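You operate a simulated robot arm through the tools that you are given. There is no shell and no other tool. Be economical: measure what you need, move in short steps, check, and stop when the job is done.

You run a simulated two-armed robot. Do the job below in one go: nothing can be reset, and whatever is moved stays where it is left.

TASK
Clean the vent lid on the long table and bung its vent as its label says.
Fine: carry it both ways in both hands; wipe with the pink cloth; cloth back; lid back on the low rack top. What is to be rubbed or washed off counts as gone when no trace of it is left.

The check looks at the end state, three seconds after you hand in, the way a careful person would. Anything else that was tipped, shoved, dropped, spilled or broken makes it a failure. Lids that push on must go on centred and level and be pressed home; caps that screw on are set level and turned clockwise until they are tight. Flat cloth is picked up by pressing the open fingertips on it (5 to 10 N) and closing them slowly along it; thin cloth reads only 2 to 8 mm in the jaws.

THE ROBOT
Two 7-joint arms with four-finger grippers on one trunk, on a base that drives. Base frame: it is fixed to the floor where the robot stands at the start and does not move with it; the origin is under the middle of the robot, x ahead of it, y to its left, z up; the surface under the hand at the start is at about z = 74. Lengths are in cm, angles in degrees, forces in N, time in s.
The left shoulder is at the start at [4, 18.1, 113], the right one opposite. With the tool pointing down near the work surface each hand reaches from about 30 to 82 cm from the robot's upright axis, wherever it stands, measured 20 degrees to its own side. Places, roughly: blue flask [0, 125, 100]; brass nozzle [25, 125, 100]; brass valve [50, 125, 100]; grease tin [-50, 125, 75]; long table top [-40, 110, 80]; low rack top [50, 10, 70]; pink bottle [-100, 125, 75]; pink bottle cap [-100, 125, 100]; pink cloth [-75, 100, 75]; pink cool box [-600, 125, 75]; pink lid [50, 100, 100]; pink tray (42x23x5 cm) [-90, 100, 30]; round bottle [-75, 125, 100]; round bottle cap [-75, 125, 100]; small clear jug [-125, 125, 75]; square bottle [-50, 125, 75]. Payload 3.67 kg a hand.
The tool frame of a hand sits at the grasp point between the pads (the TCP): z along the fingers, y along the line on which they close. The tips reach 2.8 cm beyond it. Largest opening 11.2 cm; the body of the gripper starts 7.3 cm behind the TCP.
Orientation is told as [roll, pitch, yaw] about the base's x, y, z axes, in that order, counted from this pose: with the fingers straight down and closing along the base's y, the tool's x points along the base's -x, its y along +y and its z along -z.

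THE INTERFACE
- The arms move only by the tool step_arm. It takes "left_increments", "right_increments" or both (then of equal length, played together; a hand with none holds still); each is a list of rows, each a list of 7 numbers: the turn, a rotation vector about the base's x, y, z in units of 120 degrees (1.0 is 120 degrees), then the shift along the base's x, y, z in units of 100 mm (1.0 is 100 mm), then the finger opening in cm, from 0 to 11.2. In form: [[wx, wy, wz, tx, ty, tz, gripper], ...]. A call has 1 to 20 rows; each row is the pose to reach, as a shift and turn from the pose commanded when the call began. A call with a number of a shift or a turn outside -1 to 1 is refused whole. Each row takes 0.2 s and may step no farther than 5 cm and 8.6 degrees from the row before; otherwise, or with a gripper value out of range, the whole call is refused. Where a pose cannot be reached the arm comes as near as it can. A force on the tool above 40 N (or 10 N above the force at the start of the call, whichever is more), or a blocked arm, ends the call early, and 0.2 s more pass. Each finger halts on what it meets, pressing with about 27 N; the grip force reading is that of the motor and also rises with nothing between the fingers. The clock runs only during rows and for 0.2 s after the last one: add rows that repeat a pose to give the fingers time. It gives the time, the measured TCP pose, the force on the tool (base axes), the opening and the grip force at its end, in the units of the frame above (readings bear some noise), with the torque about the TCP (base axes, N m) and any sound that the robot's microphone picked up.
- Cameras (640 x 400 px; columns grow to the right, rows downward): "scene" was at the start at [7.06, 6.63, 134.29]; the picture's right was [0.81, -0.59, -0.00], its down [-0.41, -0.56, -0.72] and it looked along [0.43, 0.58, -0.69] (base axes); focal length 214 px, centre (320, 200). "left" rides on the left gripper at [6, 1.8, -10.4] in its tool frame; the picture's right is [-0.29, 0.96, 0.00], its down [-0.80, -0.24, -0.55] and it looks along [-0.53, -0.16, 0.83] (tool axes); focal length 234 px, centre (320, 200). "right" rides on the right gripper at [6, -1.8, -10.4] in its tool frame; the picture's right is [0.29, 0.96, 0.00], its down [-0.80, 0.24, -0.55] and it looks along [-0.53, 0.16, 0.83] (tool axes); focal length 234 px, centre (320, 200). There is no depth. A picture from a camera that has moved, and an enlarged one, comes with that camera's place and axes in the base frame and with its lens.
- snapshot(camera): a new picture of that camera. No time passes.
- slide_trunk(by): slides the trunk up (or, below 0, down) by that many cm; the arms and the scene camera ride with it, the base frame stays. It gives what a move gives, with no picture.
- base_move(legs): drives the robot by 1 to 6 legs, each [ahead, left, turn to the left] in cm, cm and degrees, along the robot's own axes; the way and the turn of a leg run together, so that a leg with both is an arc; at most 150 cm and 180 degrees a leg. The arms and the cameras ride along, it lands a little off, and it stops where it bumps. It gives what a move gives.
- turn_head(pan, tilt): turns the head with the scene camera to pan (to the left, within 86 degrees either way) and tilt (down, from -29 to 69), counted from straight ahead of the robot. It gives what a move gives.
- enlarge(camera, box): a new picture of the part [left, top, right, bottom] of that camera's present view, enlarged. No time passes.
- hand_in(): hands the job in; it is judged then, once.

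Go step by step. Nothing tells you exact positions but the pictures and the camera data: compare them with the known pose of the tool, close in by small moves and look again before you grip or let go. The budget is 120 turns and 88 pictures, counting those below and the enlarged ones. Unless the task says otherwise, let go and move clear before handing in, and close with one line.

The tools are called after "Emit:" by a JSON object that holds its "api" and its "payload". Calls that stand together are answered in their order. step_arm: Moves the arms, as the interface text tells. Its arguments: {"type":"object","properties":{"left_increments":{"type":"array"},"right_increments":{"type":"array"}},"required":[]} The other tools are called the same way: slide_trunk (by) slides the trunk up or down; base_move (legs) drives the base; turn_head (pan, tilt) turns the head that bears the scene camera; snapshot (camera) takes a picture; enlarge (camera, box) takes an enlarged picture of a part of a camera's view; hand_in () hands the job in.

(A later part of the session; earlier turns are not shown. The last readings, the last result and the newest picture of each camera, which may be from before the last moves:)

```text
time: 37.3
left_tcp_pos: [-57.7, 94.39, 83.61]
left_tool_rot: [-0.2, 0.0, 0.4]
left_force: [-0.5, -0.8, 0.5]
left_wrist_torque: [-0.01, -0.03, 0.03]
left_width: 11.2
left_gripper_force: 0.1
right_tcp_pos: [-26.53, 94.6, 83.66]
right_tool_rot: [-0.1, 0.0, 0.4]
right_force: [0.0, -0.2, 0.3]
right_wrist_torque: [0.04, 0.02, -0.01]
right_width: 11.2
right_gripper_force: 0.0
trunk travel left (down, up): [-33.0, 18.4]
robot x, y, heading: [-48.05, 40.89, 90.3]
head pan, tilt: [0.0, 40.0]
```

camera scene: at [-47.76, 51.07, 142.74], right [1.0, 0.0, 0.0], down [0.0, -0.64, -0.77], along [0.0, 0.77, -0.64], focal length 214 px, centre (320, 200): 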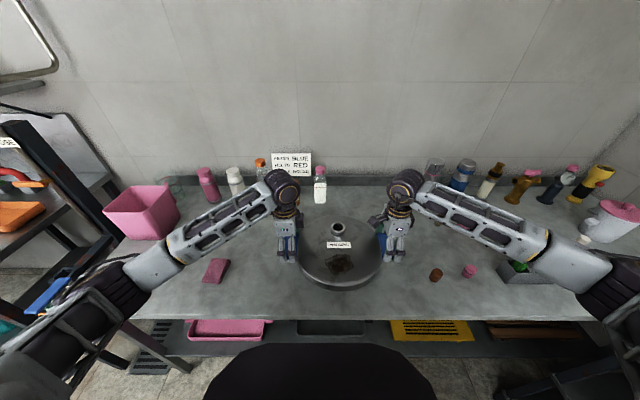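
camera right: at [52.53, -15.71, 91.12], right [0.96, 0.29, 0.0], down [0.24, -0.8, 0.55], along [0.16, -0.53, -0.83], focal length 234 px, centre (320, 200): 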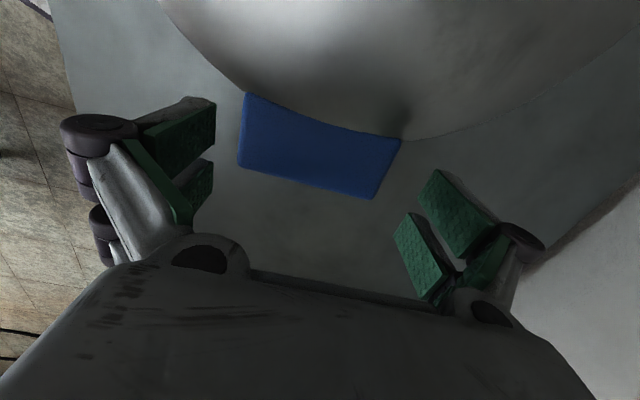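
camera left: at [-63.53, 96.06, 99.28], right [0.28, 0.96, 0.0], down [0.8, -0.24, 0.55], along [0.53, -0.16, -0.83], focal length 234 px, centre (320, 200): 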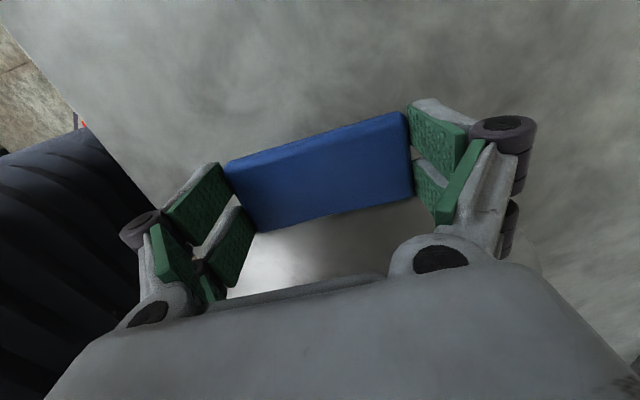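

The lid rests on the table, released. The left hand rises and moves towards the cloth (≈(−82, 90)); the right hand re-grips its tab to hold the lid.

Emit:
{"api": "step_arm", "payload": {"left_increments": [[0, 0, 0, 0, 0, 0.4, 11.2], [0, 0, 0, 0, 0, 0.8, 11.2], [0, 0, 0, -0.2, 0, 1, 11.2], [0, 0, 0, -0.6, 0, 1, 11.2], [0, 0, 0, -1, 0, 1, 11.2]], "right_increments": [[0, 0, 0, 0, 0, 0, 9.5], [0, 0, 0, 0, 0, 0, 8.5], [0, 0, 0, 0, 0, 0, 8.5], [0, 0, 0, 0, 0, 0, 8.5], [0, 0, 0, 0, 0, 0, 8.5]]}}

Emit:
{"api": "step_arm", "payload": {"left_increments": [[0, 0, 0, -0.4, 0, 0, 8], [0, 0, 0, -0.8, 0, 0, 8], [0, 0, 0, -1, 0, 0.3, 8]]}}

Emit:
{"api": "turn_head", "payload": {"pan": 20, "tilt": 50}}

Emit:
{"api": "snapshot", "payload": {"camera": "left"}}

Emit:
{"api": "snapshot", "payload": {"camera": "scene"}}

```text
time: 38.5
left_tcp_pos: [-67.78, 94.24, 93.72]
left_tool_rot: [-0.1, 0.1, 0.2]
left_force: [-0.8, -0.1, -0.7]
left_wrist_torque: [-0.04, -0.01, 0.01]
left_width: 11.22
left_gripper_force: 0.0
right_tcp_pos: [-26.59, 94.56, 83.59]
right_tool_rot: [0.0, -0.1, 0.2]
right_force: [-1.1, 0.0, 0.6]
right_wrist_torque: [0.3, 0.54, 0.1]
right_width: 10.01
right_gripper_force: 27.0
trunk travel left (down, up): [-33.0, 18.4]
robot x, y, heading: [-48.09, 40.48, 90.0]
head pan, tilt: [0.0, 40.0]
```

```text
time: 39.3
left_tcp_pos: [-77.73, 94.19, 96.95]
left_tool_rot: [0.1, -0.1, 0.3]
left_force: [0.4, 0.2, -0.1]
left_wrist_torque: [-0.02, 0.01, 0.02]
left_width: 8.0
left_gripper_force: 0.0
right_tcp_pos: [-26.48, 94.53, 83.58]
right_tool_rot: [0.0, -0.1, 0.3]
right_force: [-0.5, -3.3, 1.5]
right_wrist_torque: [0.01, -0.71, 0.09]
right_width: 10.01
right_gripper_force: 26.9
trunk travel left (down, up): [-33.0, 18.4]
robot x, y, heading: [-48.04, 40.32, 90.3]
head pan, tilt: [0.0, 40.0]
```

```text
time: 40.2
left_tcp_pos: [-77.72, 94.13, 96.83]
left_tool_rot: [0.0, 0.0, 0.3]
left_force: [-0.5, -0.1, 0.1]
left_wrist_torque: [-0.02, -0.04, -0.01]
left_width: 8.01
left_gripper_force: 0.2
right_tcp_pos: [-26.47, 94.62, 83.62]
right_tool_rot: [-0.1, -0.1, 0.3]
right_force: [0.8, -2.7, 0.2]
right_wrist_torque: [-0.13, -0.81, 0.13]
right_width: 10.03
right_gripper_force: 26.5
trunk travel left (down, up): [-33.0, 18.4]
robot x, y, heading: [-47.79, 40.67, 90.2]
head pan, tilt: [20.0, 50.0]
```

```text
61 pictures are left
camera left: at [-83.67, 95.96, 107.31], right [0.28, 0.96, 0.0], down [0.8, -0.24, 0.55], along [0.53, -0.16, -0.83], focal length 234 px, centre (320, 200)
```

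left: 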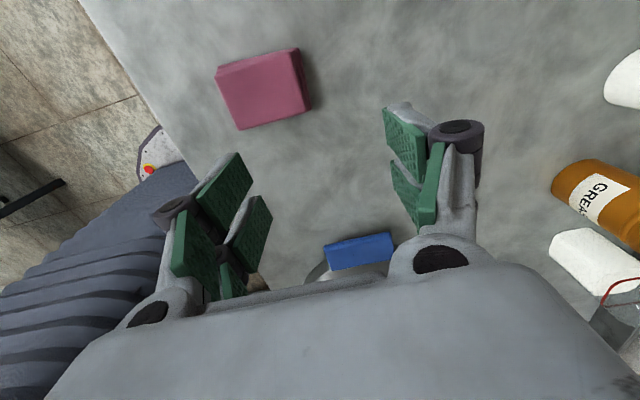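

```text
60 pictures are left
camera scene: at [-50.4, 49.76, 141.34], right [0.94, 0.34, 0.0], down [0.26, -0.72, -0.64], along [-0.22, 0.6, -0.77], focal length 214 px, centre (320, 200)
```

scene: 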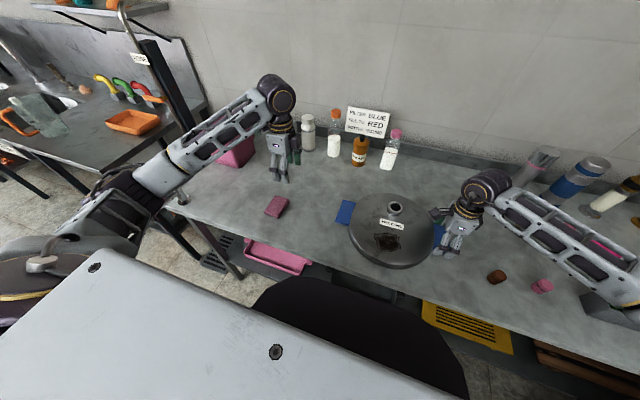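

The cloth is centred near (−81.7, 89.7), about 5.5×8.5 cm. I go above it with the jaws at 5 cm and descend to just above.

Emit:
{"api": "step_arm", "payload": {"left_increments": [[0, 0, 0, -0.2, -0.22, 0, 5], [0, 0, 0, -0.4, -0.44, 0, 5], [0, 0, 0, -0.4, -0.44, -0.4, 5], [0, 0, 0, -0.4, -0.44, -0.7, 5], [0, 0, 0, -0.4, -0.44, -1, 5]]}}

Emit:
{"api": "snapshot", "payload": {"camera": "left"}}

```text
time: 41.4
left_tcp_pos: [-81.57, 89.93, 86.6]
left_tool_rot: [0.0, 0.0, 0.4]
left_force: [-0.5, 0.4, -1.3]
left_wrist_torque: [0.0, -0.01, -0.01]
left_width: 5.0
left_gripper_force: 0.1
right_tcp_pos: [-26.56, 94.54, 83.56]
right_tool_rot: [-0.1, 0.0, 0.3]
right_force: [-0.4, 0.6, 0.3]
right_wrist_torque: [-0.25, 0.3, 0.03]
right_width: 9.99
right_gripper_force: 26.5
trunk travel left (down, up): [-33.0, 18.4]
robot x, y, heading: [-47.59, 40.54, 89.9]
head pan, tilt: [20.0, 50.0]
```

```text
59 pictures are left
camera left: at [-87.47, 91.74, 97.19], right [0.28, 0.96, 0.0], down [0.8, -0.24, 0.55], along [0.53, -0.16, -0.83], focal length 234 px, centre (320, 200)
```

left: 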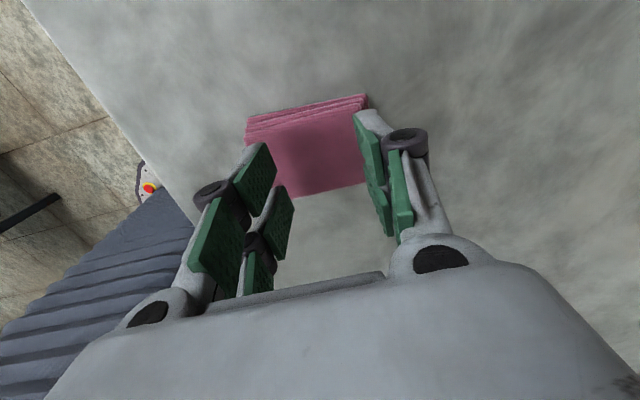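

Well placed. Pressing down in small steps until 5–10 N.

Emit:
{"api": "step_arm", "payload": {"left_increments": [[0, 0, 0, 0, -0.02, -0.05, 5], [0, 0, 0, 0, -0.02, -0.1, 5], [0, 0, 0, 0, -0.02, -0.15, 5], [0, 0, 0, 0, -0.02, -0.18, 5]]}}

```text
time: 42.4
left_tcp_pos: [-81.59, 89.61, 84.99]
left_tool_rot: [0.1, 0.0, 0.3]
left_force: [-0.4, -0.8, 6.4]
left_wrist_torque: [-0.06, 0.02, 0.0]
left_width: 5.0
left_gripper_force: 0.2
right_tcp_pos: [-26.5, 94.6, 83.59]
right_tool_rot: [-0.2, 0.0, 0.3]
right_force: [0.7, 1.7, 0.3]
right_wrist_torque: [0.1, 0.16, -0.51]
right_width: 9.99
right_gripper_force: 26.6
trunk travel left (down, up): [-33.0, 18.4]
robot x, y, heading: [-47.77, 40.44, 90.4]
head pan, tilt: [20.0, 50.0]
```

Pressing at 6.4 N (cloth top ≈ z 82.2). Now I close slowly.

Emit:
{"api": "step_arm", "payload": {"left_increments": [[0, 0, 0, 0, 0, 0, 4.6], [0, 0, 0, 0, 0, 0, 4.2], [0, 0, 0, 0, 0, 0, 3.8], [0, 0, 0, 0, 0, 0, 3.4], [0, 0, 0, 0, 0, 0, 3], [0, 0, 0, 0, 0, 0, 2.6], [0, 0, 0, 0, 0, 0, 2.2], [0, 0, 0, 0, 0, 0, 1.8], [0, 0, 0, 0, 0, 0, 1.4], [0, 0, 0, 0, 0, 0, 1.0], [0, 0, 0, 0, 0, 0, 0.7], [0, 0, 0, 0, 0, 0, 0.4], [0, 0, 0, 0, 0, 0, 0.1], [0, 0, 0, 0, 0, 0, 0], [0, 0, 0, 0, 0, 0, 0]]}}

Emit:
{"api": "snapshot", "payload": {"camera": "left"}}

```text
time: 45.6
left_tcp_pos: [-81.53, 89.65, 84.85]
left_tool_rot: [0.0, 0.0, 0.3]
left_force: [-0.3, 0.7, 1.7]
left_wrist_torque: [-0.01, -0.04, 0.01]
left_width: 0.62
left_gripper_force: 26.5
right_tcp_pos: [-26.46, 94.62, 83.7]
right_tool_rot: [-0.1, -0.1, 0.3]
right_force: [2.4, -1.2, 0.2]
right_wrist_torque: [-0.15, 0.8, 0.54]
right_width: 9.98
right_gripper_force: 26.1
trunk travel left (down, up): [-33.0, 18.4]
robot x, y, heading: [-47.71, 40.42, 90.2]
head pan, tilt: [20.0, 50.0]
```

```text
58 pictures are left
camera left: at [-87.45, 91.4, 95.4], right [0.28, 0.96, 0.0], down [0.8, -0.24, 0.55], along [0.53, -0.16, -0.83], focal length 234 px, centre (320, 200)
```

left: 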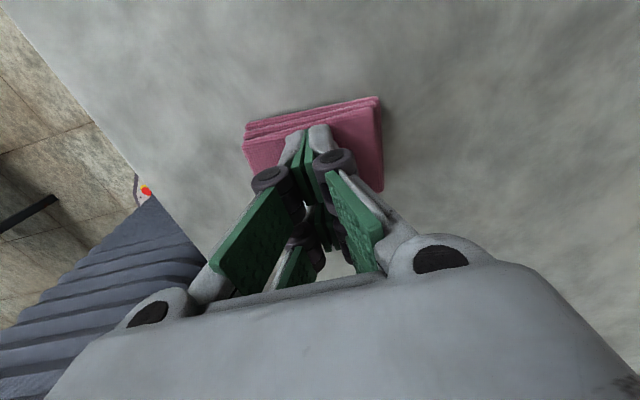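

The cloth is held (0.62 cm). I lift it and carry it over the lid, then look.

Emit:
{"api": "step_arm", "payload": {"left_increments": [[0, 0, 0, 0, 0, 0.3, 0], [0, 0, 0, 0, 0, 0.6, 0], [0, 0, 0, 0, 0, 1, 0], [0, 0, 0, 0.4, 0, 1, 0], [0, 0, 0, 0.8, 0, 1, 0], [0, 0, 0, 1, 0, 1, 0]]}}

Emit:
{"api": "step_arm", "payload": {"left_increments": [[0, 0, 0, 0.4, 0, 0, 0], [0, 0, 0, 0.8, 0, 0, 0], [0, 0, 0, 1, 0, 0, 0]]}}

Emit:
{"api": "turn_head", "payload": {"pan": 0, "tilt": 55}}

Emit:
{"api": "enlarge", "payload": {"camera": "scene", "box": [220, 100, 420, 225]}}

Emit:
{"api": "snapshot", "payload": {"camera": "left"}}

```text
time: 47.0
left_tcp_pos: [-71.71, 89.6, 94.91]
left_tool_rot: [0.0, 0.0, 0.2]
left_force: [-1.0, -0.2, 0.3]
left_wrist_torque: [-0.03, 0.02, 0.02]
left_width: 0.02
left_gripper_force: 27.3
right_tcp_pos: [-26.48, 94.54, 83.58]
right_tool_rot: [-0.1, -0.1, 0.3]
right_force: [1.3, 0.0, 1.1]
right_wrist_torque: [0.08, 0.18, 0.11]
right_width: 10.0
right_gripper_force: 26.7
trunk travel left (down, up): [-33.0, 18.4]
robot x, y, heading: [-47.95, 40.33, 90.1]
head pan, tilt: [20.0, 50.0]
```

```text
time: 47.8
left_tcp_pos: [-61.54, 89.65, 94.92]
left_tool_rot: [0.0, 0.0, 0.2]
left_force: [0.3, -0.1, 0.0]
left_wrist_torque: [0.01, -0.02, -0.04]
left_width: 0.01
left_gripper_force: 27.2
right_tcp_pos: [-26.37, 94.57, 83.56]
right_tool_rot: [-0.1, 0.1, 0.3]
right_force: [1.6, 0.1, 1.0]
right_wrist_torque: [-0.13, 0.48, 0.32]
right_width: 9.98
right_gripper_force: 27.0
trunk travel left (down, up): [-33.0, 18.4]
robot x, y, heading: [-48.02, 40.61, 90.4]
head pan, tilt: [20.0, 50.0]
```

```text
time: 48.6
left_tcp_pos: [-61.73, 89.62, 94.99]
left_tool_rot: [0.0, 0.0, 0.3]
left_force: [0.0, 0.2, -0.3]
left_wrist_torque: [0.01, -0.01, 0.0]
left_width: 0.01
left_gripper_force: 27.1
right_tcp_pos: [-26.49, 94.52, 83.65]
right_tool_rot: [-0.1, 0.0, 0.3]
right_force: [0.4, -0.7, 1.1]
right_wrist_torque: [-0.15, 0.46, 0.47]
right_width: 9.98
right_gripper_force: 26.5
trunk travel left (down, up): [-33.0, 18.4]
robot x, y, heading: [-47.94, 40.62, 90.2]
head pan, tilt: [0.0, 55.0]
```

```text
3.20 times, centred on (320, 162) of scene
camera zoom: at [-47.76, 49.76, 140.68], right [1.0, 0.0, 0.0], down [0.0, -0.82, -0.57], along [0.0, 0.57, -0.82], focal length 686 px, centre (320, 320)
```

zoom: 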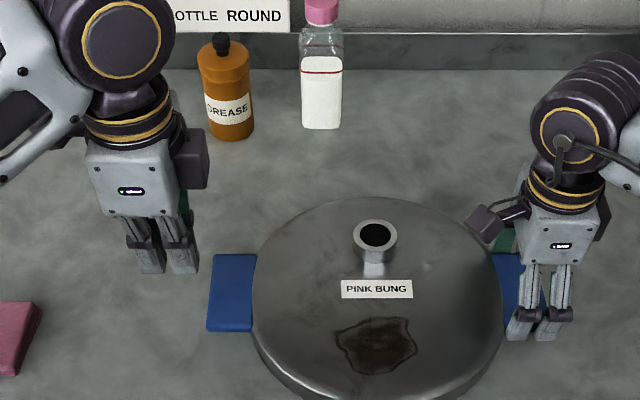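

```text
56 pictures are left
camera left: at [-67.58, 91.45, 105.47], right [0.28, 0.96, 0.0], down [0.8, -0.24, 0.55], along [0.53, -0.16, -0.83], focal length 234 px, centre (320, 200)
```

left: 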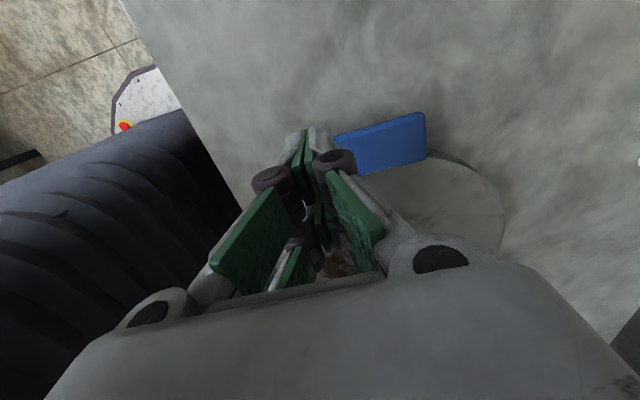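

The cloth slipped out and still lies in its place. I return, press harder and close more slowly.

Emit:
{"api": "step_arm", "payload": {"left_increments": [[0, 0, 0, -0.4, 0, 0, 4], [0, 0, 0, -0.8, 0, 0, 5], [0, 0, 0, -1, 0, 0, 5]]}}

Emit:
{"api": "step_arm", "payload": {"left_increments": [[0, 0, 0, -0.4, 0, 0, 5], [0, 0, 0, -0.8, 0, 0, 5], [0, 0, 0, -1, 0, -0.2, 5], [0, 0, 0, -1, 0, -0.5, 5], [0, 0, 0, -1, 0, -0.8, 5]]}}

Emit:
{"api": "snapshot", "payload": {"camera": "left"}}

```text
time: 49.4
left_tcp_pos: [-71.6, 89.73, 95.03]
left_tool_rot: [0.0, 0.0, 0.2]
left_force: [0.4, 0.1, -0.5]
left_wrist_torque: [-0.01, -0.04, 0.01]
left_width: 5.01
left_gripper_force: 0.0
right_tcp_pos: [-26.5, 94.43, 83.57]
right_tool_rot: [-0.1, -0.1, 0.3]
right_force: [-0.6, -1.9, 0.7]
right_wrist_torque: [0.16, -0.27, -0.08]
right_width: 10.0
right_gripper_force: 27.2
trunk travel left (down, up): [-33.0, 18.4]
robot x, y, heading: [-47.78, 40.73, 90.2]
head pan, tilt: [0.0, 55.0]
```

```text
time: 50.6
left_tcp_pos: [-81.54, 89.77, 86.9]
left_tool_rot: [-0.1, -0.1, 0.3]
left_force: [-0.8, -0.5, -0.2]
left_wrist_torque: [-0.03, 0.01, -0.01]
left_width: 5.0
left_gripper_force: 0.1
right_tcp_pos: [-26.48, 94.63, 83.63]
right_tool_rot: [0.0, -0.1, 0.4]
right_force: [-0.8, -0.7, -0.2]
right_wrist_torque: [-0.15, -0.26, 0.27]
right_width: 9.98
right_gripper_force: 26.8
trunk travel left (down, up): [-33.0, 18.4]
robot x, y, heading: [-47.92, 40.03, 90.1]
head pan, tilt: [0.0, 55.0]
```

```text
55 pictures are left
camera left: at [-87.52, 91.52, 97.45], right [0.28, 0.96, 0.0], down [0.8, -0.24, 0.55], along [0.53, -0.16, -0.83], focal length 234 px, centre (320, 200)
```

left: 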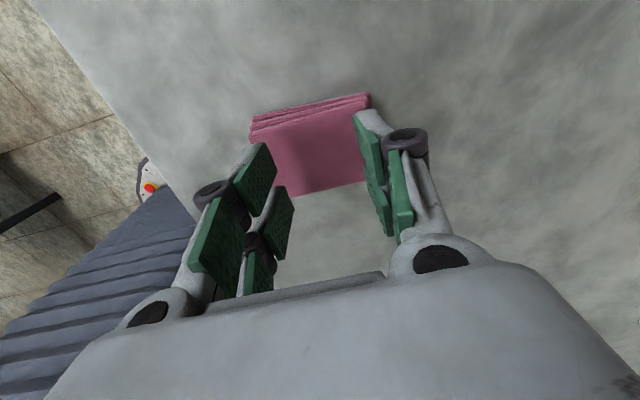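

Emit:
{"api": "step_arm", "payload": {"left_increments": [[0, 0, 0, 0, 0, -0.06, 5], [0, 0, 0, 0, 0, -0.12, 5], [0, 0, 0, 0, 0, -0.18, 5], [0, 0, 0, 0, 0, -0.205, 5], [0, 0, 0, 0, 0, -0.21, 5]]}}

```text
time: 51.8
left_tcp_pos: [-81.61, 89.81, 85.04]
left_tool_rot: [0.1, 0.0, 0.4]
left_force: [1.0, -2.3, 12.5]
left_wrist_torque: [-0.17, -0.06, 0.03]
left_width: 5.03
left_gripper_force: 0.2
right_tcp_pos: [-26.39, 94.55, 83.69]
right_tool_rot: [-0.1, 0.0, 0.3]
right_force: [-1.1, 1.4, -0.2]
right_wrist_torque: [-0.25, -0.58, -0.28]
right_width: 10.0
right_gripper_force: 27.0
trunk travel left (down, up): [-33.0, 18.4]
robot x, y, heading: [-47.94, 40.6, 90.1]
head pan, tilt: [0.0, 55.0]
```

A bit too hard; I ease off 1 mm and start closing slowly.

Emit:
{"api": "step_arm", "payload": {"left_increments": [[0, 0, 0, 0, 0, 0.008, 5], [0, 0, 0, 0, 0, 0.008, 4.8], [0, 0, 0, 0, 0, 0.008, 4.6], [0, 0, 0, 0, 0, 0.008, 4.4], [0, 0, 0, 0, 0, 0.008, 4.2], [0, 0, 0, 0, 0, 0.008, 4.0], [0, 0, 0, 0, 0, 0.008, 3.8], [0, 0, 0, 0, 0, 0.008, 3.6], [0, 0, 0, 0, 0, 0.008, 3.4], [0, 0, 0, 0, 0, 0.008, 3.2]]}}

```text
time: 54.0
left_tcp_pos: [-81.56, 89.6, 85.09]
left_tool_rot: [0.1, 0.1, 0.3]
left_force: [-0.3, -0.6, 22.9]
left_wrist_torque: [-0.15, -0.03, -0.03]
left_width: 3.27
left_gripper_force: 0.4
right_tcp_pos: [-26.43, 94.55, 83.67]
right_tool_rot: [-0.1, 0.1, 0.3]
right_force: [-0.2, -0.7, -0.1]
right_wrist_torque: [-0.13, -0.52, 0.04]
right_width: 9.97
right_gripper_force: 27.3
trunk travel left (down, up): [-33.0, 18.4]
robot x, y, heading: [-47.94, 40.4, 90.1]
head pan, tilt: [0.0, 55.0]
```

Emit:
{"api": "step_arm", "payload": {"left_increments": [[0, 0, 0, 0, 0, 0.02, 3.2], [0, 0, 0, 0, 0, 0.025, 3.0], [0, 0, 0, 0, 0, 0.025, 2.8], [0, 0, 0, 0, 0, 0.025, 2.6]]}}

```text
time: 55.0
left_tcp_pos: [-81.55, 89.65, 85.18]
left_tool_rot: [-0.2, 0.0, 0.3]
left_force: [0.1, 0.7, 4.5]
left_wrist_torque: [0.04, 0.01, 0.01]
left_width: 2.63
left_gripper_force: 1.2
right_tcp_pos: [-26.54, 94.67, 83.7]
right_tool_rot: [-0.2, 0.0, 0.3]
right_force: [1.2, -1.5, 0.0]
right_wrist_torque: [-0.06, 0.76, 0.62]
right_width: 10.0
right_gripper_force: 26.5
trunk travel left (down, up): [-33.0, 18.4]
robot x, y, heading: [-47.52, 40.73, 90.3]
head pan, tilt: [0.0, 55.0]
```

Force now 4.5 N; slightly lower (0.5 mm) and continue closing in short stages.

Emit:
{"api": "step_arm", "payload": {"left_increments": [[0, 0, 0, 0, 0, -0.008, 2.5], [0, 0, 0, 0, 0, -0.008, 2.3], [0, 0, 0, 0, 0, -0.008, 2.1], [0, 0, 0, 0, 0, -0.008, 1.9], [0, 0, 0, 0, 0, -0.008, 1.7]]}}

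Emit:
{"api": "step_arm", "payload": {"left_increments": [[0, 0, 0, 0, 0, 0, 1.5], [0, 0, 0, 0, 0, 0, 1.3], [0, 0, 0, 0, 0, 0, 1.1], [0, 0, 0, 0, 0, 0, 0.9], [0, 0, 0, 0, 0, 0, 0.7], [0, 0, 0, 0, 0, 0, 0.5], [0, 0, 0, 0, 0, 0, 0.3], [0, 0, 0, 0, 0, 0, 0], [0, 0, 0, 0, 0, 0, 0], [0, 0, 0, 0, 0, 0, 0]]}}

```text
time: 56.2
left_tcp_pos: [-81.56, 89.71, 85.06]
left_tool_rot: [0.0, -0.1, 0.2]
left_force: [0.6, -0.4, 3.5]
left_wrist_torque: [0.05, -0.01, 0.03]
left_width: 1.61
left_gripper_force: 0.1
right_tcp_pos: [-26.47, 94.51, 83.65]
right_tool_rot: [-0.1, 0.0, 0.3]
right_force: [1.7, -1.6, 0.1]
right_wrist_torque: [0.15, 0.79, 0.41]
right_width: 9.99
right_gripper_force: 26.7
trunk travel left (down, up): [-33.0, 18.4]
robot x, y, heading: [-47.7, 40.42, 90.4]
head pan, tilt: [0.0, 55.0]
```

```text
time: 58.4
left_tcp_pos: [-81.62, 89.71, 85.0]
left_tool_rot: [0.1, 0.0, 0.3]
left_force: [0.2, -0.1, 0.1]
left_wrist_torque: [0.01, -0.03, -0.02]
left_width: 0.0
left_gripper_force: 27.2
right_tcp_pos: [-26.56, 94.59, 83.63]
right_tool_rot: [0.0, 0.1, 0.4]
right_force: [2.0, -0.7, -0.2]
right_wrist_torque: [0.19, 0.13, 0.38]
right_width: 10.01
right_gripper_force: 26.6
trunk travel left (down, up): [-33.0, 18.4]
robot x, y, heading: [-47.68, 40.79, 90.3]
head pan, tilt: [0.0, 55.0]
```

The pinch failed; this folded pad is 2 cm thick, so I'll straddle it (8.3 cm along y) instead and squeeze from both sides.

Emit:
{"api": "step_arm", "payload": {"left_increments": [[0, 0, 0, 0, 0, 0.15, 0], [0, 0, 0, 0, 0, 0.3, 3], [0, 0, 0, 0, 0, 0.4, 6], [0, 0, 0, 0, 0, 0.4, 9], [0, 0, 0, 0, 0, 0.4, 11.2], [0, 0, 0, 0, 0, 0.4, 11.2]]}}

Emit:
{"api": "snapshot", "payload": {"camera": "left"}}

```text
time: 59.8
left_tcp_pos: [-81.66, 89.77, 89.19]
left_tool_rot: [0.0, 0.0, 0.3]
left_force: [0.2, 0.0, -0.7]
left_wrist_torque: [0.01, 0.02, -0.02]
left_width: 11.2
left_gripper_force: 0.0
right_tcp_pos: [-26.52, 94.57, 83.56]
right_tool_rot: [-0.2, 0.0, 0.2]
right_force: [2.1, -1.8, -0.1]
right_wrist_torque: [0.04, -0.19, 0.25]
right_width: 9.97
right_gripper_force: 27.0
trunk travel left (down, up): [-33.0, 18.4]
robot x, y, heading: [-47.73, 40.52, 90.5]
head pan, tilt: [0.0, 55.0]
```

```text
54 pictures are left
camera left: at [-87.48, 91.43, 99.61], right [0.28, 0.96, 0.0], down [0.8, -0.24, 0.55], along [0.53, -0.16, -0.83], focal length 234 px, centre (320, 200)
```

left: 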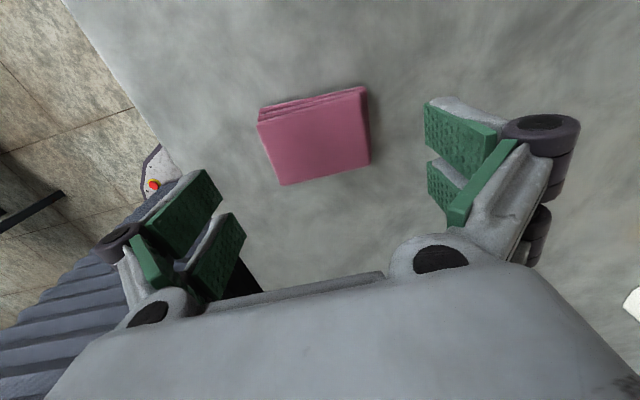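

Emit:
{"api": "step_arm", "payload": {"left_increments": [[0, 0, 0, 0.02, -0.03, -0.2, 11.2], [0, 0, 0, 0.02, -0.03, -0.4, 11.2], [0, 0, 0, 0.02, -0.03, -0.55, 11.2]]}}

Emit:
{"api": "step_arm", "payload": {"left_increments": [[0, 0, 0, 0, 0, 0, 10], [0, 0, 0, 0, 0, 0, 9.2], [0, 0, 0, 0, 0, 0, 8.6], [0, 0, 0, 0, 0, 0, 8], [0, 0, 0, 0, 0, 0, 7.4], [0, 0, 0, 0, 0, 0, 6.8], [0, 0, 0, 0, 0, 0, 6.8]]}}

Emit:
{"api": "snapshot", "payload": {"camera": "left"}}

```text
time: 60.6
left_tcp_pos: [-81.47, 89.44, 83.58]
left_tool_rot: [0.0, 0.0, 0.3]
left_force: [-0.7, 0.0, -0.2]
left_wrist_torque: [-0.02, 0.0, 0.03]
left_width: 11.18
left_gripper_force: 0.1
right_tcp_pos: [-26.55, 94.57, 83.62]
right_tool_rot: [0.0, 0.1, 0.3]
right_force: [2.3, -1.5, -0.1]
right_wrist_torque: [0.05, -0.26, 0.21]
right_width: 9.97
right_gripper_force: 26.6
trunk travel left (down, up): [-33.0, 18.4]
robot x, y, heading: [-48.09, 40.33, 90.2]
head pan, tilt: [0.0, 55.0]
```

```text
time: 62.2
left_tcp_pos: [-81.34, 89.52, 83.66]
left_tool_rot: [0.0, 0.1, 0.2]
left_force: [0.5, -0.2, 7.7]
left_wrist_torque: [-0.12, 0.03, 0.0]
left_width: 8.43
left_gripper_force: 27.2
right_tcp_pos: [-26.55, 94.69, 83.6]
right_tool_rot: [-0.1, 0.0, 0.2]
right_force: [0.8, 1.0, 0.4]
right_wrist_torque: [-0.31, -0.61, 0.03]
right_width: 9.97
right_gripper_force: 27.1
trunk travel left (down, up): [-33.0, 18.4]
robot x, y, heading: [-47.76, 40.59, 90.0]
head pan, tilt: [0.0, 55.0]
```

```text
53 pictures are left
camera left: at [-87.38, 91.17, 94.12], right [0.28, 0.96, 0.0], down [0.8, -0.24, 0.55], along [0.53, -0.16, -0.83], focal length 234 px, centre (320, 200)
```

left: 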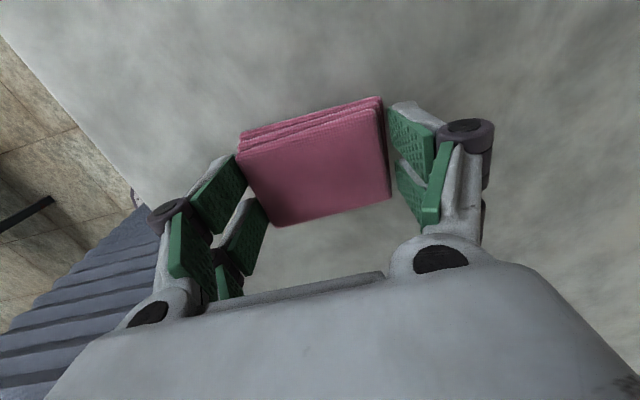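

The pad is gripped firmly (8.4 cm). Lifting and carrying it over the stain (≈(−43, 87)).

Emit:
{"api": "step_arm", "payload": {"left_increments": [[0, 0, 0, 0, 0, 0.1, 6.8], [0, 0, 0, 0, 0, 0.3, 6.8], [0, 0, 0, 0, 0, 0.6, 6.8], [0, 0, 0, 0, 0, 1, 6.8], [0, 0, 0, 0.3, -0.1, 1, 6.8], [0, 0, 0, 0.6, -0.2, 1, 6.8], [0, 0, 0, 1, -0.25, 1, 6.8]]}}

Emit:
{"api": "step_arm", "payload": {"left_increments": [[0, 0, 0, 0.3, 0, 0, 6.8], [0, 0, 0, 0.6, 0, 0, 6.8], [0, 0, 0, 1, 0, 0, 6.8]]}}

Emit:
{"api": "step_arm", "payload": {"left_increments": [[0, 0, 0, 0.3, 0, 0, 6.8], [0, 0, 0, 0.6, 0, 0, 6.8], [0, 0, 0, 1, 0, 0, 6.8]]}}

Emit:
{"api": "enlarge", "payload": {"camera": "scene", "box": [220, 120, 440, 260]}}

Emit:
{"api": "snapshot", "payload": {"camera": "left"}}

```text
time: 63.8
left_tcp_pos: [-71.37, 86.83, 93.59]
left_tool_rot: [0.0, 0.1, 0.3]
left_force: [-0.7, 0.1, -0.8]
left_wrist_torque: [0.01, 0.0, -0.01]
left_width: 8.44
left_gripper_force: 26.7
right_tcp_pos: [-26.53, 94.6, 83.65]
right_tool_rot: [0.0, 0.0, 0.4]
right_force: [2.0, -0.3, -0.5]
right_wrist_torque: [-0.42, 0.63, 0.35]
right_width: 9.99
right_gripper_force: 27.0
trunk travel left (down, up): [-33.0, 18.4]
robot x, y, heading: [-48.02, 40.43, 90.3]
head pan, tilt: [0.0, 55.0]
```

```text
time: 64.6
left_tcp_pos: [-61.36, 86.94, 93.49]
left_tool_rot: [0.1, 0.1, 0.4]
left_force: [-0.3, 0.1, 0.4]
left_wrist_torque: [0.04, 0.0, -0.02]
left_width: 8.44
left_gripper_force: 26.6
right_tcp_pos: [-26.54, 94.55, 83.49]
right_tool_rot: [-0.2, 0.1, 0.4]
right_force: [0.6, -1.2, 0.9]
right_wrist_torque: [-0.46, 0.72, 0.49]
right_width: 9.96
right_gripper_force: 26.4
trunk travel left (down, up): [-33.0, 18.4]
robot x, y, heading: [-48.11, 40.52, 90.2]
head pan, tilt: [0.0, 55.0]
```

```text
time: 65.4
left_tcp_pos: [-51.47, 86.93, 93.49]
left_tool_rot: [0.0, 0.1, 0.3]
left_force: [0.0, 0.3, -0.6]
left_wrist_torque: [-0.01, -0.01, -0.01]
left_width: 8.44
left_gripper_force: 26.6
right_tcp_pos: [-26.46, 94.58, 83.7]
right_tool_rot: [-0.1, 0.0, 0.3]
right_force: [1.1, -0.8, 0.2]
right_wrist_torque: [-0.4, 0.76, 0.42]
right_width: 9.99
right_gripper_force: 26.7
trunk travel left (down, up): [-33.0, 18.4]
robot x, y, heading: [-48.11, 40.7, 90.2]
head pan, tilt: [0.0, 55.0]
```

```text
2.86 times, centred on (330, 190) of scene
camera zoom: at [-47.66, 49.75, 140.68], right [1.0, 0.0, 0.0], down [0.0, -0.82, -0.57], along [0.0, 0.57, -0.82], focal length 613 px, centre (291, 229)
```

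zoom: 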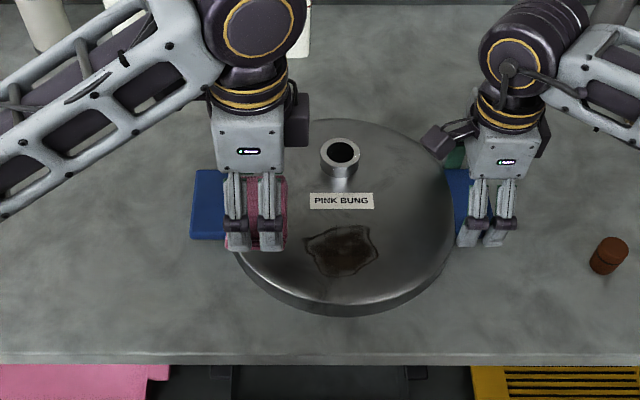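

```text
51 pictures are left
camera left: at [-57.31, 88.67, 104.1], right [0.28, 0.96, 0.0], down [0.8, -0.23, 0.55], along [0.53, -0.16, -0.83], focal length 234 px, centre (320, 200)
```

left: 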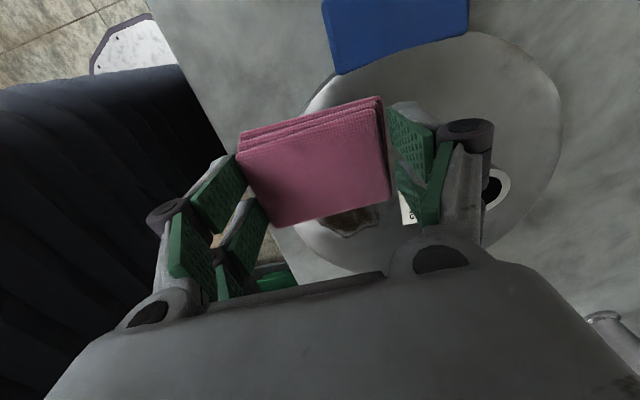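

Stain spans x −46…−38, y 82…89. I centre the pad over it and lower towards contact.

Emit:
{"api": "step_arm", "payload": {"left_increments": [[0, 0, 0, 0.3, -0.03, 0, 6.8], [0, 0, 0, 0.6, -0.06, 0, 6.8], [0, 0, 0, 0.92, -0.09, 0, 6.8], [0, 0, 0, 0.92, -0.09, -0.15, 6.8], [0, 0, 0, 0.92, -0.09, -0.3, 6.8]]}}

Emit:
{"api": "step_arm", "payload": {"left_increments": [[0, 0, 0, 0, 0, -0.04, 6.8], [0, 0, 0, 0, 0, -0.08, 6.8], [0, 0, 0, 0, 0, -0.08, 6.8]]}}

```text
time: 66.6
left_tcp_pos: [-42.29, 86.15, 90.48]
left_tool_rot: [-0.1, 0.0, 0.3]
left_force: [0.0, 1.4, -0.6]
left_wrist_torque: [0.01, 0.0, 0.04]
left_width: 8.44
left_gripper_force: 27.5
right_tcp_pos: [-26.49, 94.59, 83.62]
right_tool_rot: [-0.1, 0.0, 0.3]
right_force: [-1.1, -0.3, 0.5]
right_wrist_torque: [-0.07, 0.09, 0.29]
right_width: 10.0
right_gripper_force: 27.2
trunk travel left (down, up): [-33.0, 18.4]
robot x, y, heading: [-47.82, 40.53, 90.2]
head pan, tilt: [0.0, 55.0]
```

```text
time: 67.4
left_tcp_pos: [-42.22, 86.0, 89.84]
left_tool_rot: [0.1, 0.1, 0.4]
left_force: [0.1, 0.6, 0.5]
left_wrist_torque: [0.01, 0.0, 0.0]
left_width: 8.43
left_gripper_force: 27.1
right_tcp_pos: [-26.51, 94.56, 83.69]
right_tool_rot: [0.0, 0.0, 0.4]
right_force: [0.3, -0.4, 1.1]
right_wrist_torque: [-0.08, 0.06, 0.36]
right_width: 9.99
right_gripper_force: 27.3
trunk travel left (down, up): [-33.0, 18.4]
robot x, y, heading: [-47.59, 40.61, 90.3]
head pan, tilt: [0.0, 55.0]
```

Emit:
{"api": "step_arm", "payload": {"left_increments": [[0, 0, 0, 0, 0, -0.03, 6.8], [0, 0, 0, 0, 0, -0.06, 6.8], [0, 0, 0, 0, 0, -0.08, 6.8], [0, 0, 0, 0, 0, -0.08, 6.8]]}}

```text
time: 68.4
left_tcp_pos: [-42.28, 85.94, 89.05]
left_tool_rot: [0.0, 0.0, 0.4]
left_force: [-0.5, -0.8, 0.5]
left_wrist_torque: [0.01, 0.02, -0.04]
left_width: 8.41
left_gripper_force: 26.9
right_tcp_pos: [-26.5, 94.56, 83.57]
right_tool_rot: [-0.1, 0.0, 0.3]
right_force: [1.5, 0.4, 1.5]
right_wrist_torque: [-0.04, -0.11, 0.25]
right_width: 9.99
right_gripper_force: 26.3
trunk travel left (down, up): [-33.0, 18.4]
robot x, y, heading: [-47.9, 40.8, 90.6]
head pan, tilt: [0.0, 55.0]
```

Emit:
{"api": "step_arm", "payload": {"left_increments": [[0, 0, 0, 0, 0, -0.03, 6.8], [0, 0, 0, 0, 0, -0.06, 6.8], [0, 0, 0, 0, 0, -0.06, 6.8]]}}

Emit:
{"api": "snapshot", "payload": {"camera": "left"}}

```text
time: 69.2
left_tcp_pos: [-42.21, 85.98, 88.24]
left_tool_rot: [0.0, 0.0, 0.3]
left_force: [0.7, 0.7, -0.3]
left_wrist_torque: [0.01, -0.01, 0.0]
left_width: 8.42
left_gripper_force: 26.6
right_tcp_pos: [-26.51, 94.62, 83.58]
right_tool_rot: [0.0, 0.0, 0.4]
right_force: [1.3, -0.2, 1.6]
right_wrist_torque: [-0.03, -0.17, 0.16]
right_width: 9.99
right_gripper_force: 26.6
trunk travel left (down, up): [-33.0, 18.4]
robot x, y, heading: [-47.67, 40.81, 90.1]
head pan, tilt: [0.0, 55.0]
```

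```text
50 pictures are left
camera left: at [-48.12, 87.77, 98.87], right [0.28, 0.96, 0.0], down [0.8, -0.24, 0.55], along [0.53, -0.16, -0.83], focal length 234 px, centre (320, 200)
```

left: 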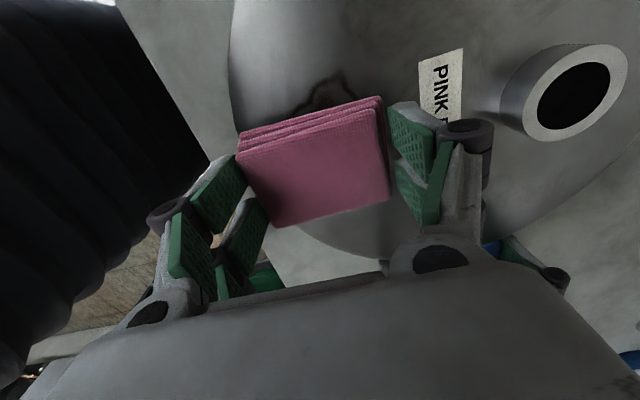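

Still a little above the lid surface. Continuing down in small steps.

Emit:
{"api": "step_arm", "payload": {"left_increments": [[0, 0, 0, 0, 0, -0.03, 6.8], [0, 0, 0, 0, 0, -0.06, 6.8], [0, 0, 0, 0, 0, -0.06, 6.8]]}}

Emit:
{"api": "step_arm", "payload": {"left_increments": [[0, 0, 0, 0, 0, -0.02, 6.8], [0, 0, 0, 0, 0, -0.04, 6.8], [0, 0, 0, 0, 0, -0.04, 6.8]]}}

```text
time: 70.0
left_tcp_pos: [-42.17, 86.06, 87.87]
left_tool_rot: [0.0, 0.0, 0.2]
left_force: [-0.5, 0.1, -0.4]
left_wrist_torque: [0.02, 0.03, -0.01]
left_width: 8.43
left_gripper_force: 27.2
right_tcp_pos: [-26.47, 94.69, 83.61]
right_tool_rot: [-0.1, 0.0, 0.3]
right_force: [1.2, -0.5, 1.9]
right_wrist_torque: [-0.04, -0.21, 0.06]
right_width: 9.97
right_gripper_force: 27.1
trunk travel left (down, up): [-33.0, 18.4]
robot x, y, heading: [-47.94, 40.79, 90.4]
head pan, tilt: [0.0, 55.0]
```

```text
time: 70.8
left_tcp_pos: [-42.2, 86.11, 87.35]
left_tool_rot: [0.1, -0.1, 0.3]
left_force: [-0.4, 0.3, -0.9]
left_wrist_torque: [-0.02, 0.0, -0.01]
left_width: 8.42
left_gripper_force: 26.8
right_tcp_pos: [-26.5, 94.55, 83.65]
right_tool_rot: [-0.1, 0.0, 0.2]
right_force: [1.5, 0.2, 1.0]
right_wrist_torque: [0.0, -0.17, 0.03]
right_width: 10.0
right_gripper_force: 27.0
trunk travel left (down, up): [-33.0, 18.4]
robot x, y, heading: [-48.06, 40.35, 90.1]
head pan, tilt: [0.0, 55.0]
```

Emit:
{"api": "step_arm", "payload": {"left_increments": [[0, 0, 0, 0, 0, -0.03, 6.8], [0, 0, 0, 0, 0, -0.06, 6.8], [0, 0, 0, 0, 0, -0.06, 6.8]]}}

Emit:
{"api": "snapshot", "payload": {"camera": "scene"}}

```text
time: 71.6
left_tcp_pos: [-42.2, 86.14, 87.01]
left_tool_rot: [0.1, -0.1, 0.3]
left_force: [-3.1, -0.5, 22.1]
left_wrist_torque: [-0.06, 0.04, -0.04]
left_width: 8.48
left_gripper_force: 27.1
right_tcp_pos: [-26.4, 94.44, 83.58]
right_tool_rot: [-0.1, -0.1, 0.3]
right_force: [1.8, 4.8, -0.5]
right_wrist_torque: [0.02, 0.23, -0.61]
right_width: 9.99
right_gripper_force: 26.9
trunk travel left (down, up): [-33.0, 18.4]
robot x, y, heading: [-47.91, 40.56, 90.4]
head pan, tilt: [0.0, 55.0]
```

```text
49 pictures are left
camera scene: at [-47.76, 49.69, 140.7], right [1.0, 0.0, 0.0], down [0.0, -0.82, -0.57], along [0.0, 0.57, -0.82], focal length 214 px, centre (320, 200)
```

scene: 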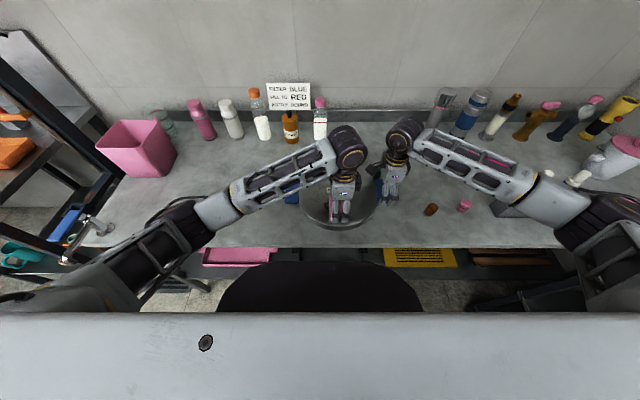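

In contact (22 N). I ease off slightly and rub back and forth over the stain.

Emit:
{"api": "step_arm", "payload": {"left_increments": [[0, 0, 0, 0, 0, 0.012, 6.8], [0, 0, 0, -0.2, 0, 0.012, 6.8], [0, 0, 0, -0.4, 0, 0.01, 6.8], [0, 0, 0, -0.2, 0, 0.012, 6.8], [0, 0, 0, 0, 0, 0.012, 6.8], [0, 0, 0, 0.2, 0, 0.012, 6.8], [0, 0, 0, 0.4, 0, 0.01, 6.8], [0, 0, 0, 0.2, 0, 0.012, 6.8], [0, 0, 0, 0, 0, 0.012, 6.8], [0, 0, 0, -0.2, 0, 0.012, 6.8], [0, 0, 0, -0.4, 0, 0.01, 6.8], [0, 0, 0, -0.2, 0, 0.012, 6.8], [0, 0, 0, 0, 0, 0.012, 6.8], [0, 0, 0, 0.2, 0, 0.012, 6.8], [0, 0, 0, 0.4, 0, 0.01, 6.8], [0, 0, 0, 0.2, 0, 0.012, 6.8], [0, 0, 0, 0, 0, 0.012, 6.8]]}}

Emit:
{"api": "step_arm", "payload": {"left_increments": [[0, 0, 0, 0, -0.1, 0, 6.8], [0, 0, 0, -0.2, -0.15, 0, 6.8], [0, 0, 0, -0.4, -0.15, -0.005, 6.8], [0, 0, 0, -0.2, -0.15, 0, 6.8], [0, 0, 0, 0, -0.15, 0, 6.8], [0, 0, 0, 0.2, -0.15, 0, 6.8], [0, 0, 0, 0.4, -0.15, -0.005, 6.8], [0, 0, 0, 0.2, 0.05, 0, 6.8], [0, 0, 0, 0.2, 0.15, 0, 6.8], [0, 0, 0, 0.4, 0.15, 0, 6.8], [0, 0, 0, 0.2, 0.15, 0.0, 6.8], [0, 0, 0, 0, 0.15, 0, 6.8], [0, 0, 0, -0.2, 0.15, 0, 6.8], [0, 0, 0, -0.4, 0.15, 0, 6.8], [0, 0, 0, -0.2, 0, 0, 6.8], [0, 0, 0, 0, 0, 0, 6.8]]}}

Emit:
{"api": "step_arm", "payload": {"left_increments": [[0, 0, 0, 0, 0, 0.2, 6.8], [0, 0, 0, 0, 0, 0.5, 6.8], [0, 0, 0, -0.4, 0, 0.6, 6.8], [0, 0, 0, -0.8, 0, 0.6, 6.8], [0, 0, 0, -1, 0, 0.6, 6.8]]}}

Emit:
{"api": "enlarge", "payload": {"camera": "scene", "box": [260, 150, 400, 240]}}

```text
time: 75.2
left_tcp_pos: [-42.19, 85.96, 86.87]
left_tool_rot: [0.0, 0.0, 0.4]
left_force: [0.0, 1.5, 1.2]
left_wrist_torque: [0.01, -0.04, 0.05]
left_width: 8.43
left_gripper_force: 27.2
right_tcp_pos: [-26.61, 94.61, 83.55]
right_tool_rot: [-0.2, 0.0, 0.4]
right_force: [-2.5, -2.5, 1.0]
right_wrist_torque: [0.09, 0.13, 0.27]
right_width: 9.99
right_gripper_force: 27.0
trunk travel left (down, up): [-33.0, 18.4]
robot x, y, heading: [-48.02, 40.62, 90.2]
head pan, tilt: [0.0, 55.0]
```

```text
time: 78.6
left_tcp_pos: [-42.23, 85.97, 86.92]
left_tool_rot: [-0.1, 0.0, 0.3]
left_force: [-2.7, -2.2, 8.2]
left_wrist_torque: [0.09, 0.04, 0.03]
left_width: 8.43
left_gripper_force: 27.2
right_tcp_pos: [-26.56, 94.57, 83.66]
right_tool_rot: [-0.1, -0.2, 0.4]
right_force: [1.1, 1.4, 0.1]
right_wrist_torque: [-0.41, 0.19, 0.11]
right_width: 9.98
right_gripper_force: 27.2
trunk travel left (down, up): [-33.0, 18.4]
robot x, y, heading: [-47.51, 40.28, 90.2]
head pan, tilt: [0.0, 55.0]
```

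```text
time: 79.8
left_tcp_pos: [-52.25, 85.96, 93.08]
left_tool_rot: [0.1, 0.1, 0.1]
left_force: [-0.4, -0.3, 0.2]
left_wrist_torque: [0.0, 0.02, 0.01]
left_width: 8.43
left_gripper_force: 27.0
right_tcp_pos: [-26.62, 94.44, 83.59]
right_tool_rot: [0.0, -0.1, 0.3]
right_force: [-0.5, -1.5, 3.5]
right_wrist_torque: [-0.2, -0.38, 0.28]
right_width: 9.97
right_gripper_force: 27.1
trunk travel left (down, up): [-33.0, 18.4]
robot x, y, heading: [-47.98, 40.61, 90.3]
head pan, tilt: [0.0, 55.0]
```

```text
4.44 times, centred on (330, 195) of scene
camera zoom: at [-47.78, 49.73, 140.68], right [1.0, 0.0, 0.0], down [0.0, -0.82, -0.57], along [0.0, 0.57, -0.82], focal length 953 px, centre (276, 222)
```

zoom: 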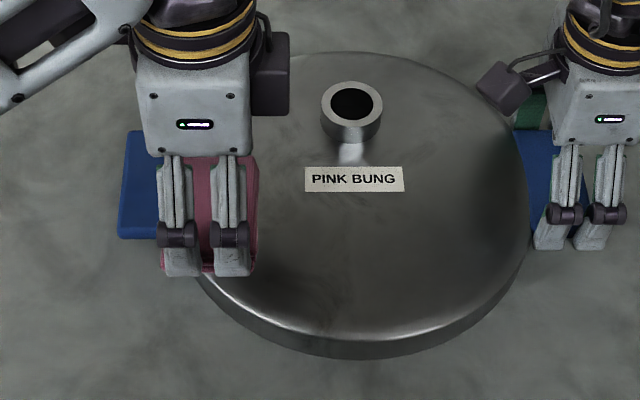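

The stain seems almost gone. I check more closely from here.

Emit:
{"api": "enlarge", "payload": {"camera": "scene", "box": [310, 180, 370, 225]}}

Emit:
{"api": "snapshot", "payload": {"camera": "left"}}

```text
8.89 times, centred on (340, 202) of scene
camera zoom: at [-47.78, 49.73, 140.68], right [1.0, 0.0, 0.0], down [0.0, -0.82, -0.57], along [0.0, 0.57, -0.82], focal length 1906 px, centre (142, 178)
```

zoom: 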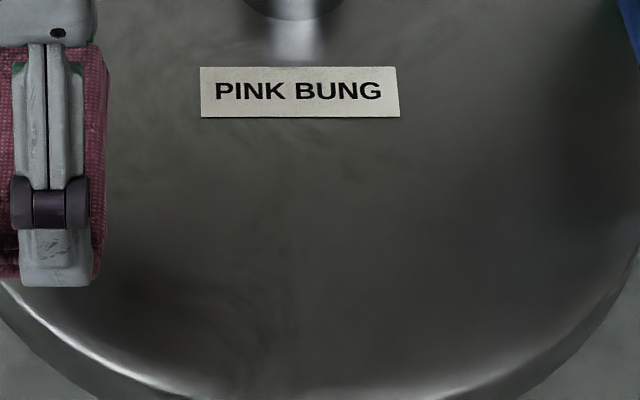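

```text
46 pictures are left
camera left: at [-58.09, 87.69, 103.48], right [0.28, 0.96, 0.0], down [0.8, -0.24, 0.55], along [0.53, -0.16, -0.83], focal length 234 px, centre (320, 200)
```

left: 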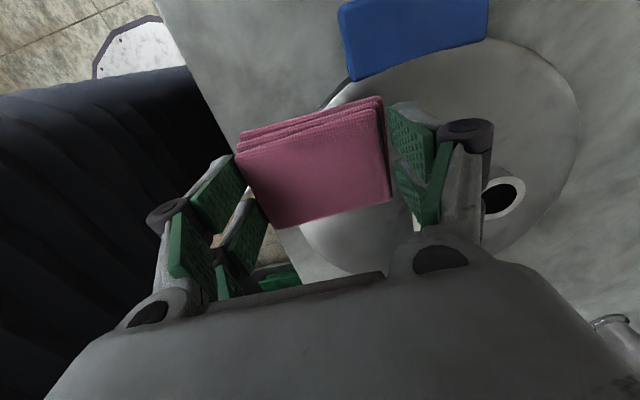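

It looks clean, but for certainty I make one more firm pass over the whole area.

Emit:
{"api": "step_arm", "payload": {"left_increments": [[0, 0, 0, 0.3, 0, 0, 6.8], [0, 0, 0, 0.7, 0, 0, 6.8], [0, 0, 0, 1, 0, 0, 6.8], [0, 0, 0, 1, 0, -0.3, 6.8], [0, 0, 0, 1, 0, -0.5, 6.8], [0, 0, 0, 1, 0, -0.6, 6.8]]}}

Emit:
{"api": "step_arm", "payload": {"left_increments": [[0, 0, 0, 0, -0.1, -0.008, 6.8], [0, 0, 0, -0.2, -0.15, -0.008, 6.8], [0, 0, 0, -0.4, -0.15, -0.012, 6.8], [0, 0, 0, -0.2, -0.15, -0.008, 6.8], [0, 0, 0, 0, -0.15, -0.008, 6.8], [0, 0, 0, 0.2, -0.15, -0.008, 6.8], [0, 0, 0, 0.4, -0.15, -0.012, 6.8], [0, 0, 0, 0.4, 0, -0.01, 6.8], [0, 0, 0, 0.2, 0, -0.008, 6.8], [0, 0, 0, 0, 0, -0.008, 6.8], [0, 0, 0, -0.2, 0, -0.008, 6.8], [0, 0, 0, -0.4, 0, -0.01, 6.8], [0, 0, 0, -0.4, 0.15, 0, 6.8], [0, 0, 0, -0.2, 0.15, 0, 6.8], [0, 0, 0, 0, 0.15, 0, 6.8], [0, 0, 0, 0.2, 0.15, 0, 6.8], [0, 0, 0, 0.4, 0.15, 0, 6.8], [0, 0, 0, 0.2, 0, 0, 6.8], [0, 0, 0, 0, 0, 0, 6.8]]}}

Emit:
{"api": "step_arm", "payload": {"left_increments": [[0, 0, 0, 0, 0, 0.2, 6.8], [0, 0, 0, 0, 0, 0.5, 6.8], [0, 0, 0, -0.4, 0, 0.66, 6.8], [0, 0, 0, -0.8, 0, 0.66, 6.8], [0, 0, 0, -1, 0, 0.66, 6.8]]}}

Emit:
{"api": "step_arm", "payload": {"left_increments": [[0, 0, 0, -0.3, 0.1, 0, 6.8], [0, 0, 0, -0.6, 0.2, 0, 6.8], [0, 0, 0, -1, 0.35, 0, 6.8]]}}

Emit:
{"api": "enlarge", "payload": {"camera": "scene", "box": [290, 150, 390, 240]}}

```text
time: 81.2
left_tcp_pos: [-42.26, 85.96, 86.89]
left_tool_rot: [0.0, 0.0, 0.4]
left_force: [-1.2, -1.1, 0.9]
left_wrist_torque: [0.01, 0.07, 0.0]
left_width: 8.41
left_gripper_force: 27.8
right_tcp_pos: [-26.6, 94.61, 83.6]
right_tool_rot: [0.0, -0.1, 0.3]
right_force: [1.0, -1.7, 2.3]
right_wrist_torque: [-0.11, 0.14, 0.46]
right_width: 9.99
right_gripper_force: 27.0
trunk travel left (down, up): [-33.0, 18.4]
robot x, y, heading: [-47.63, 40.26, 90.0]
head pan, tilt: [0.0, 55.0]
```

```text
time: 85.2
left_tcp_pos: [-42.22, 85.95, 86.97]
left_tool_rot: [0.0, -0.1, 0.3]
left_force: [1.0, 1.0, 2.6]
left_wrist_torque: [-0.06, -0.13, 0.05]
left_width: 8.43
left_gripper_force: 27.3
right_tcp_pos: [-26.57, 94.62, 83.69]
right_tool_rot: [-0.1, 0.1, 0.3]
right_force: [0.0, -3.8, 0.3]
right_wrist_torque: [0.31, -0.04, 0.07]
right_width: 10.01
right_gripper_force: 27.0
trunk travel left (down, up): [-33.0, 18.4]
robot x, y, heading: [-48.1, 40.72, 90.3]
head pan, tilt: [0.0, 55.0]
```

```text
time: 86.4
left_tcp_pos: [-52.19, 85.85, 93.56]
left_tool_rot: [-0.1, -0.1, 0.3]
left_force: [-0.4, 0.0, -0.8]
left_wrist_torque: [0.0, 0.01, -0.04]
left_width: 8.4
left_gripper_force: 27.2
right_tcp_pos: [-26.58, 94.55, 83.73]
right_tool_rot: [0.0, -0.1, 0.4]
right_force: [-0.5, -1.8, 3.6]
right_wrist_torque: [-0.19, -0.74, 0.24]
right_width: 10.01
right_gripper_force: 27.0
trunk travel left (down, up): [-33.0, 18.4]
robot x, y, heading: [-47.9, 40.43, 90.3]
head pan, tilt: [0.0, 55.0]
```

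```text
time: 87.2
left_tcp_pos: [-62.23, 89.51, 93.47]
left_tool_rot: [0.0, -0.1, 0.2]
left_force: [-0.3, -1.1, -0.2]
left_wrist_torque: [0.0, -0.01, 0.02]
left_width: 8.44
left_gripper_force: 26.7
right_tcp_pos: [-26.49, 94.58, 83.66]
right_tool_rot: [-0.1, -0.1, 0.2]
right_force: [-0.8, -1.3, 4.0]
right_wrist_torque: [-0.12, -0.72, 0.04]
right_width: 9.98
right_gripper_force: 27.3
trunk travel left (down, up): [-33.0, 18.4]
robot x, y, heading: [-47.84, 40.55, 89.9]
head pan, tilt: [0.0, 55.0]
```

```text
4.44 times, centred on (340, 195) of scene
camera zoom: at [-47.85, 49.74, 140.68], right [1.0, 0.0, 0.0], down [0.0, -0.82, -0.57], along [0.0, 0.57, -0.82], focal length 953 px, centre (231, 222)
```

zoom: 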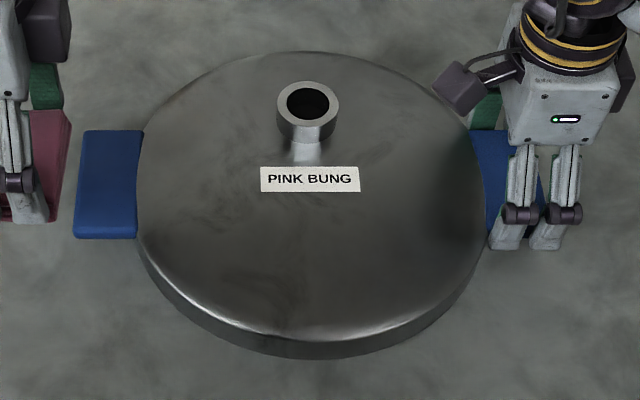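

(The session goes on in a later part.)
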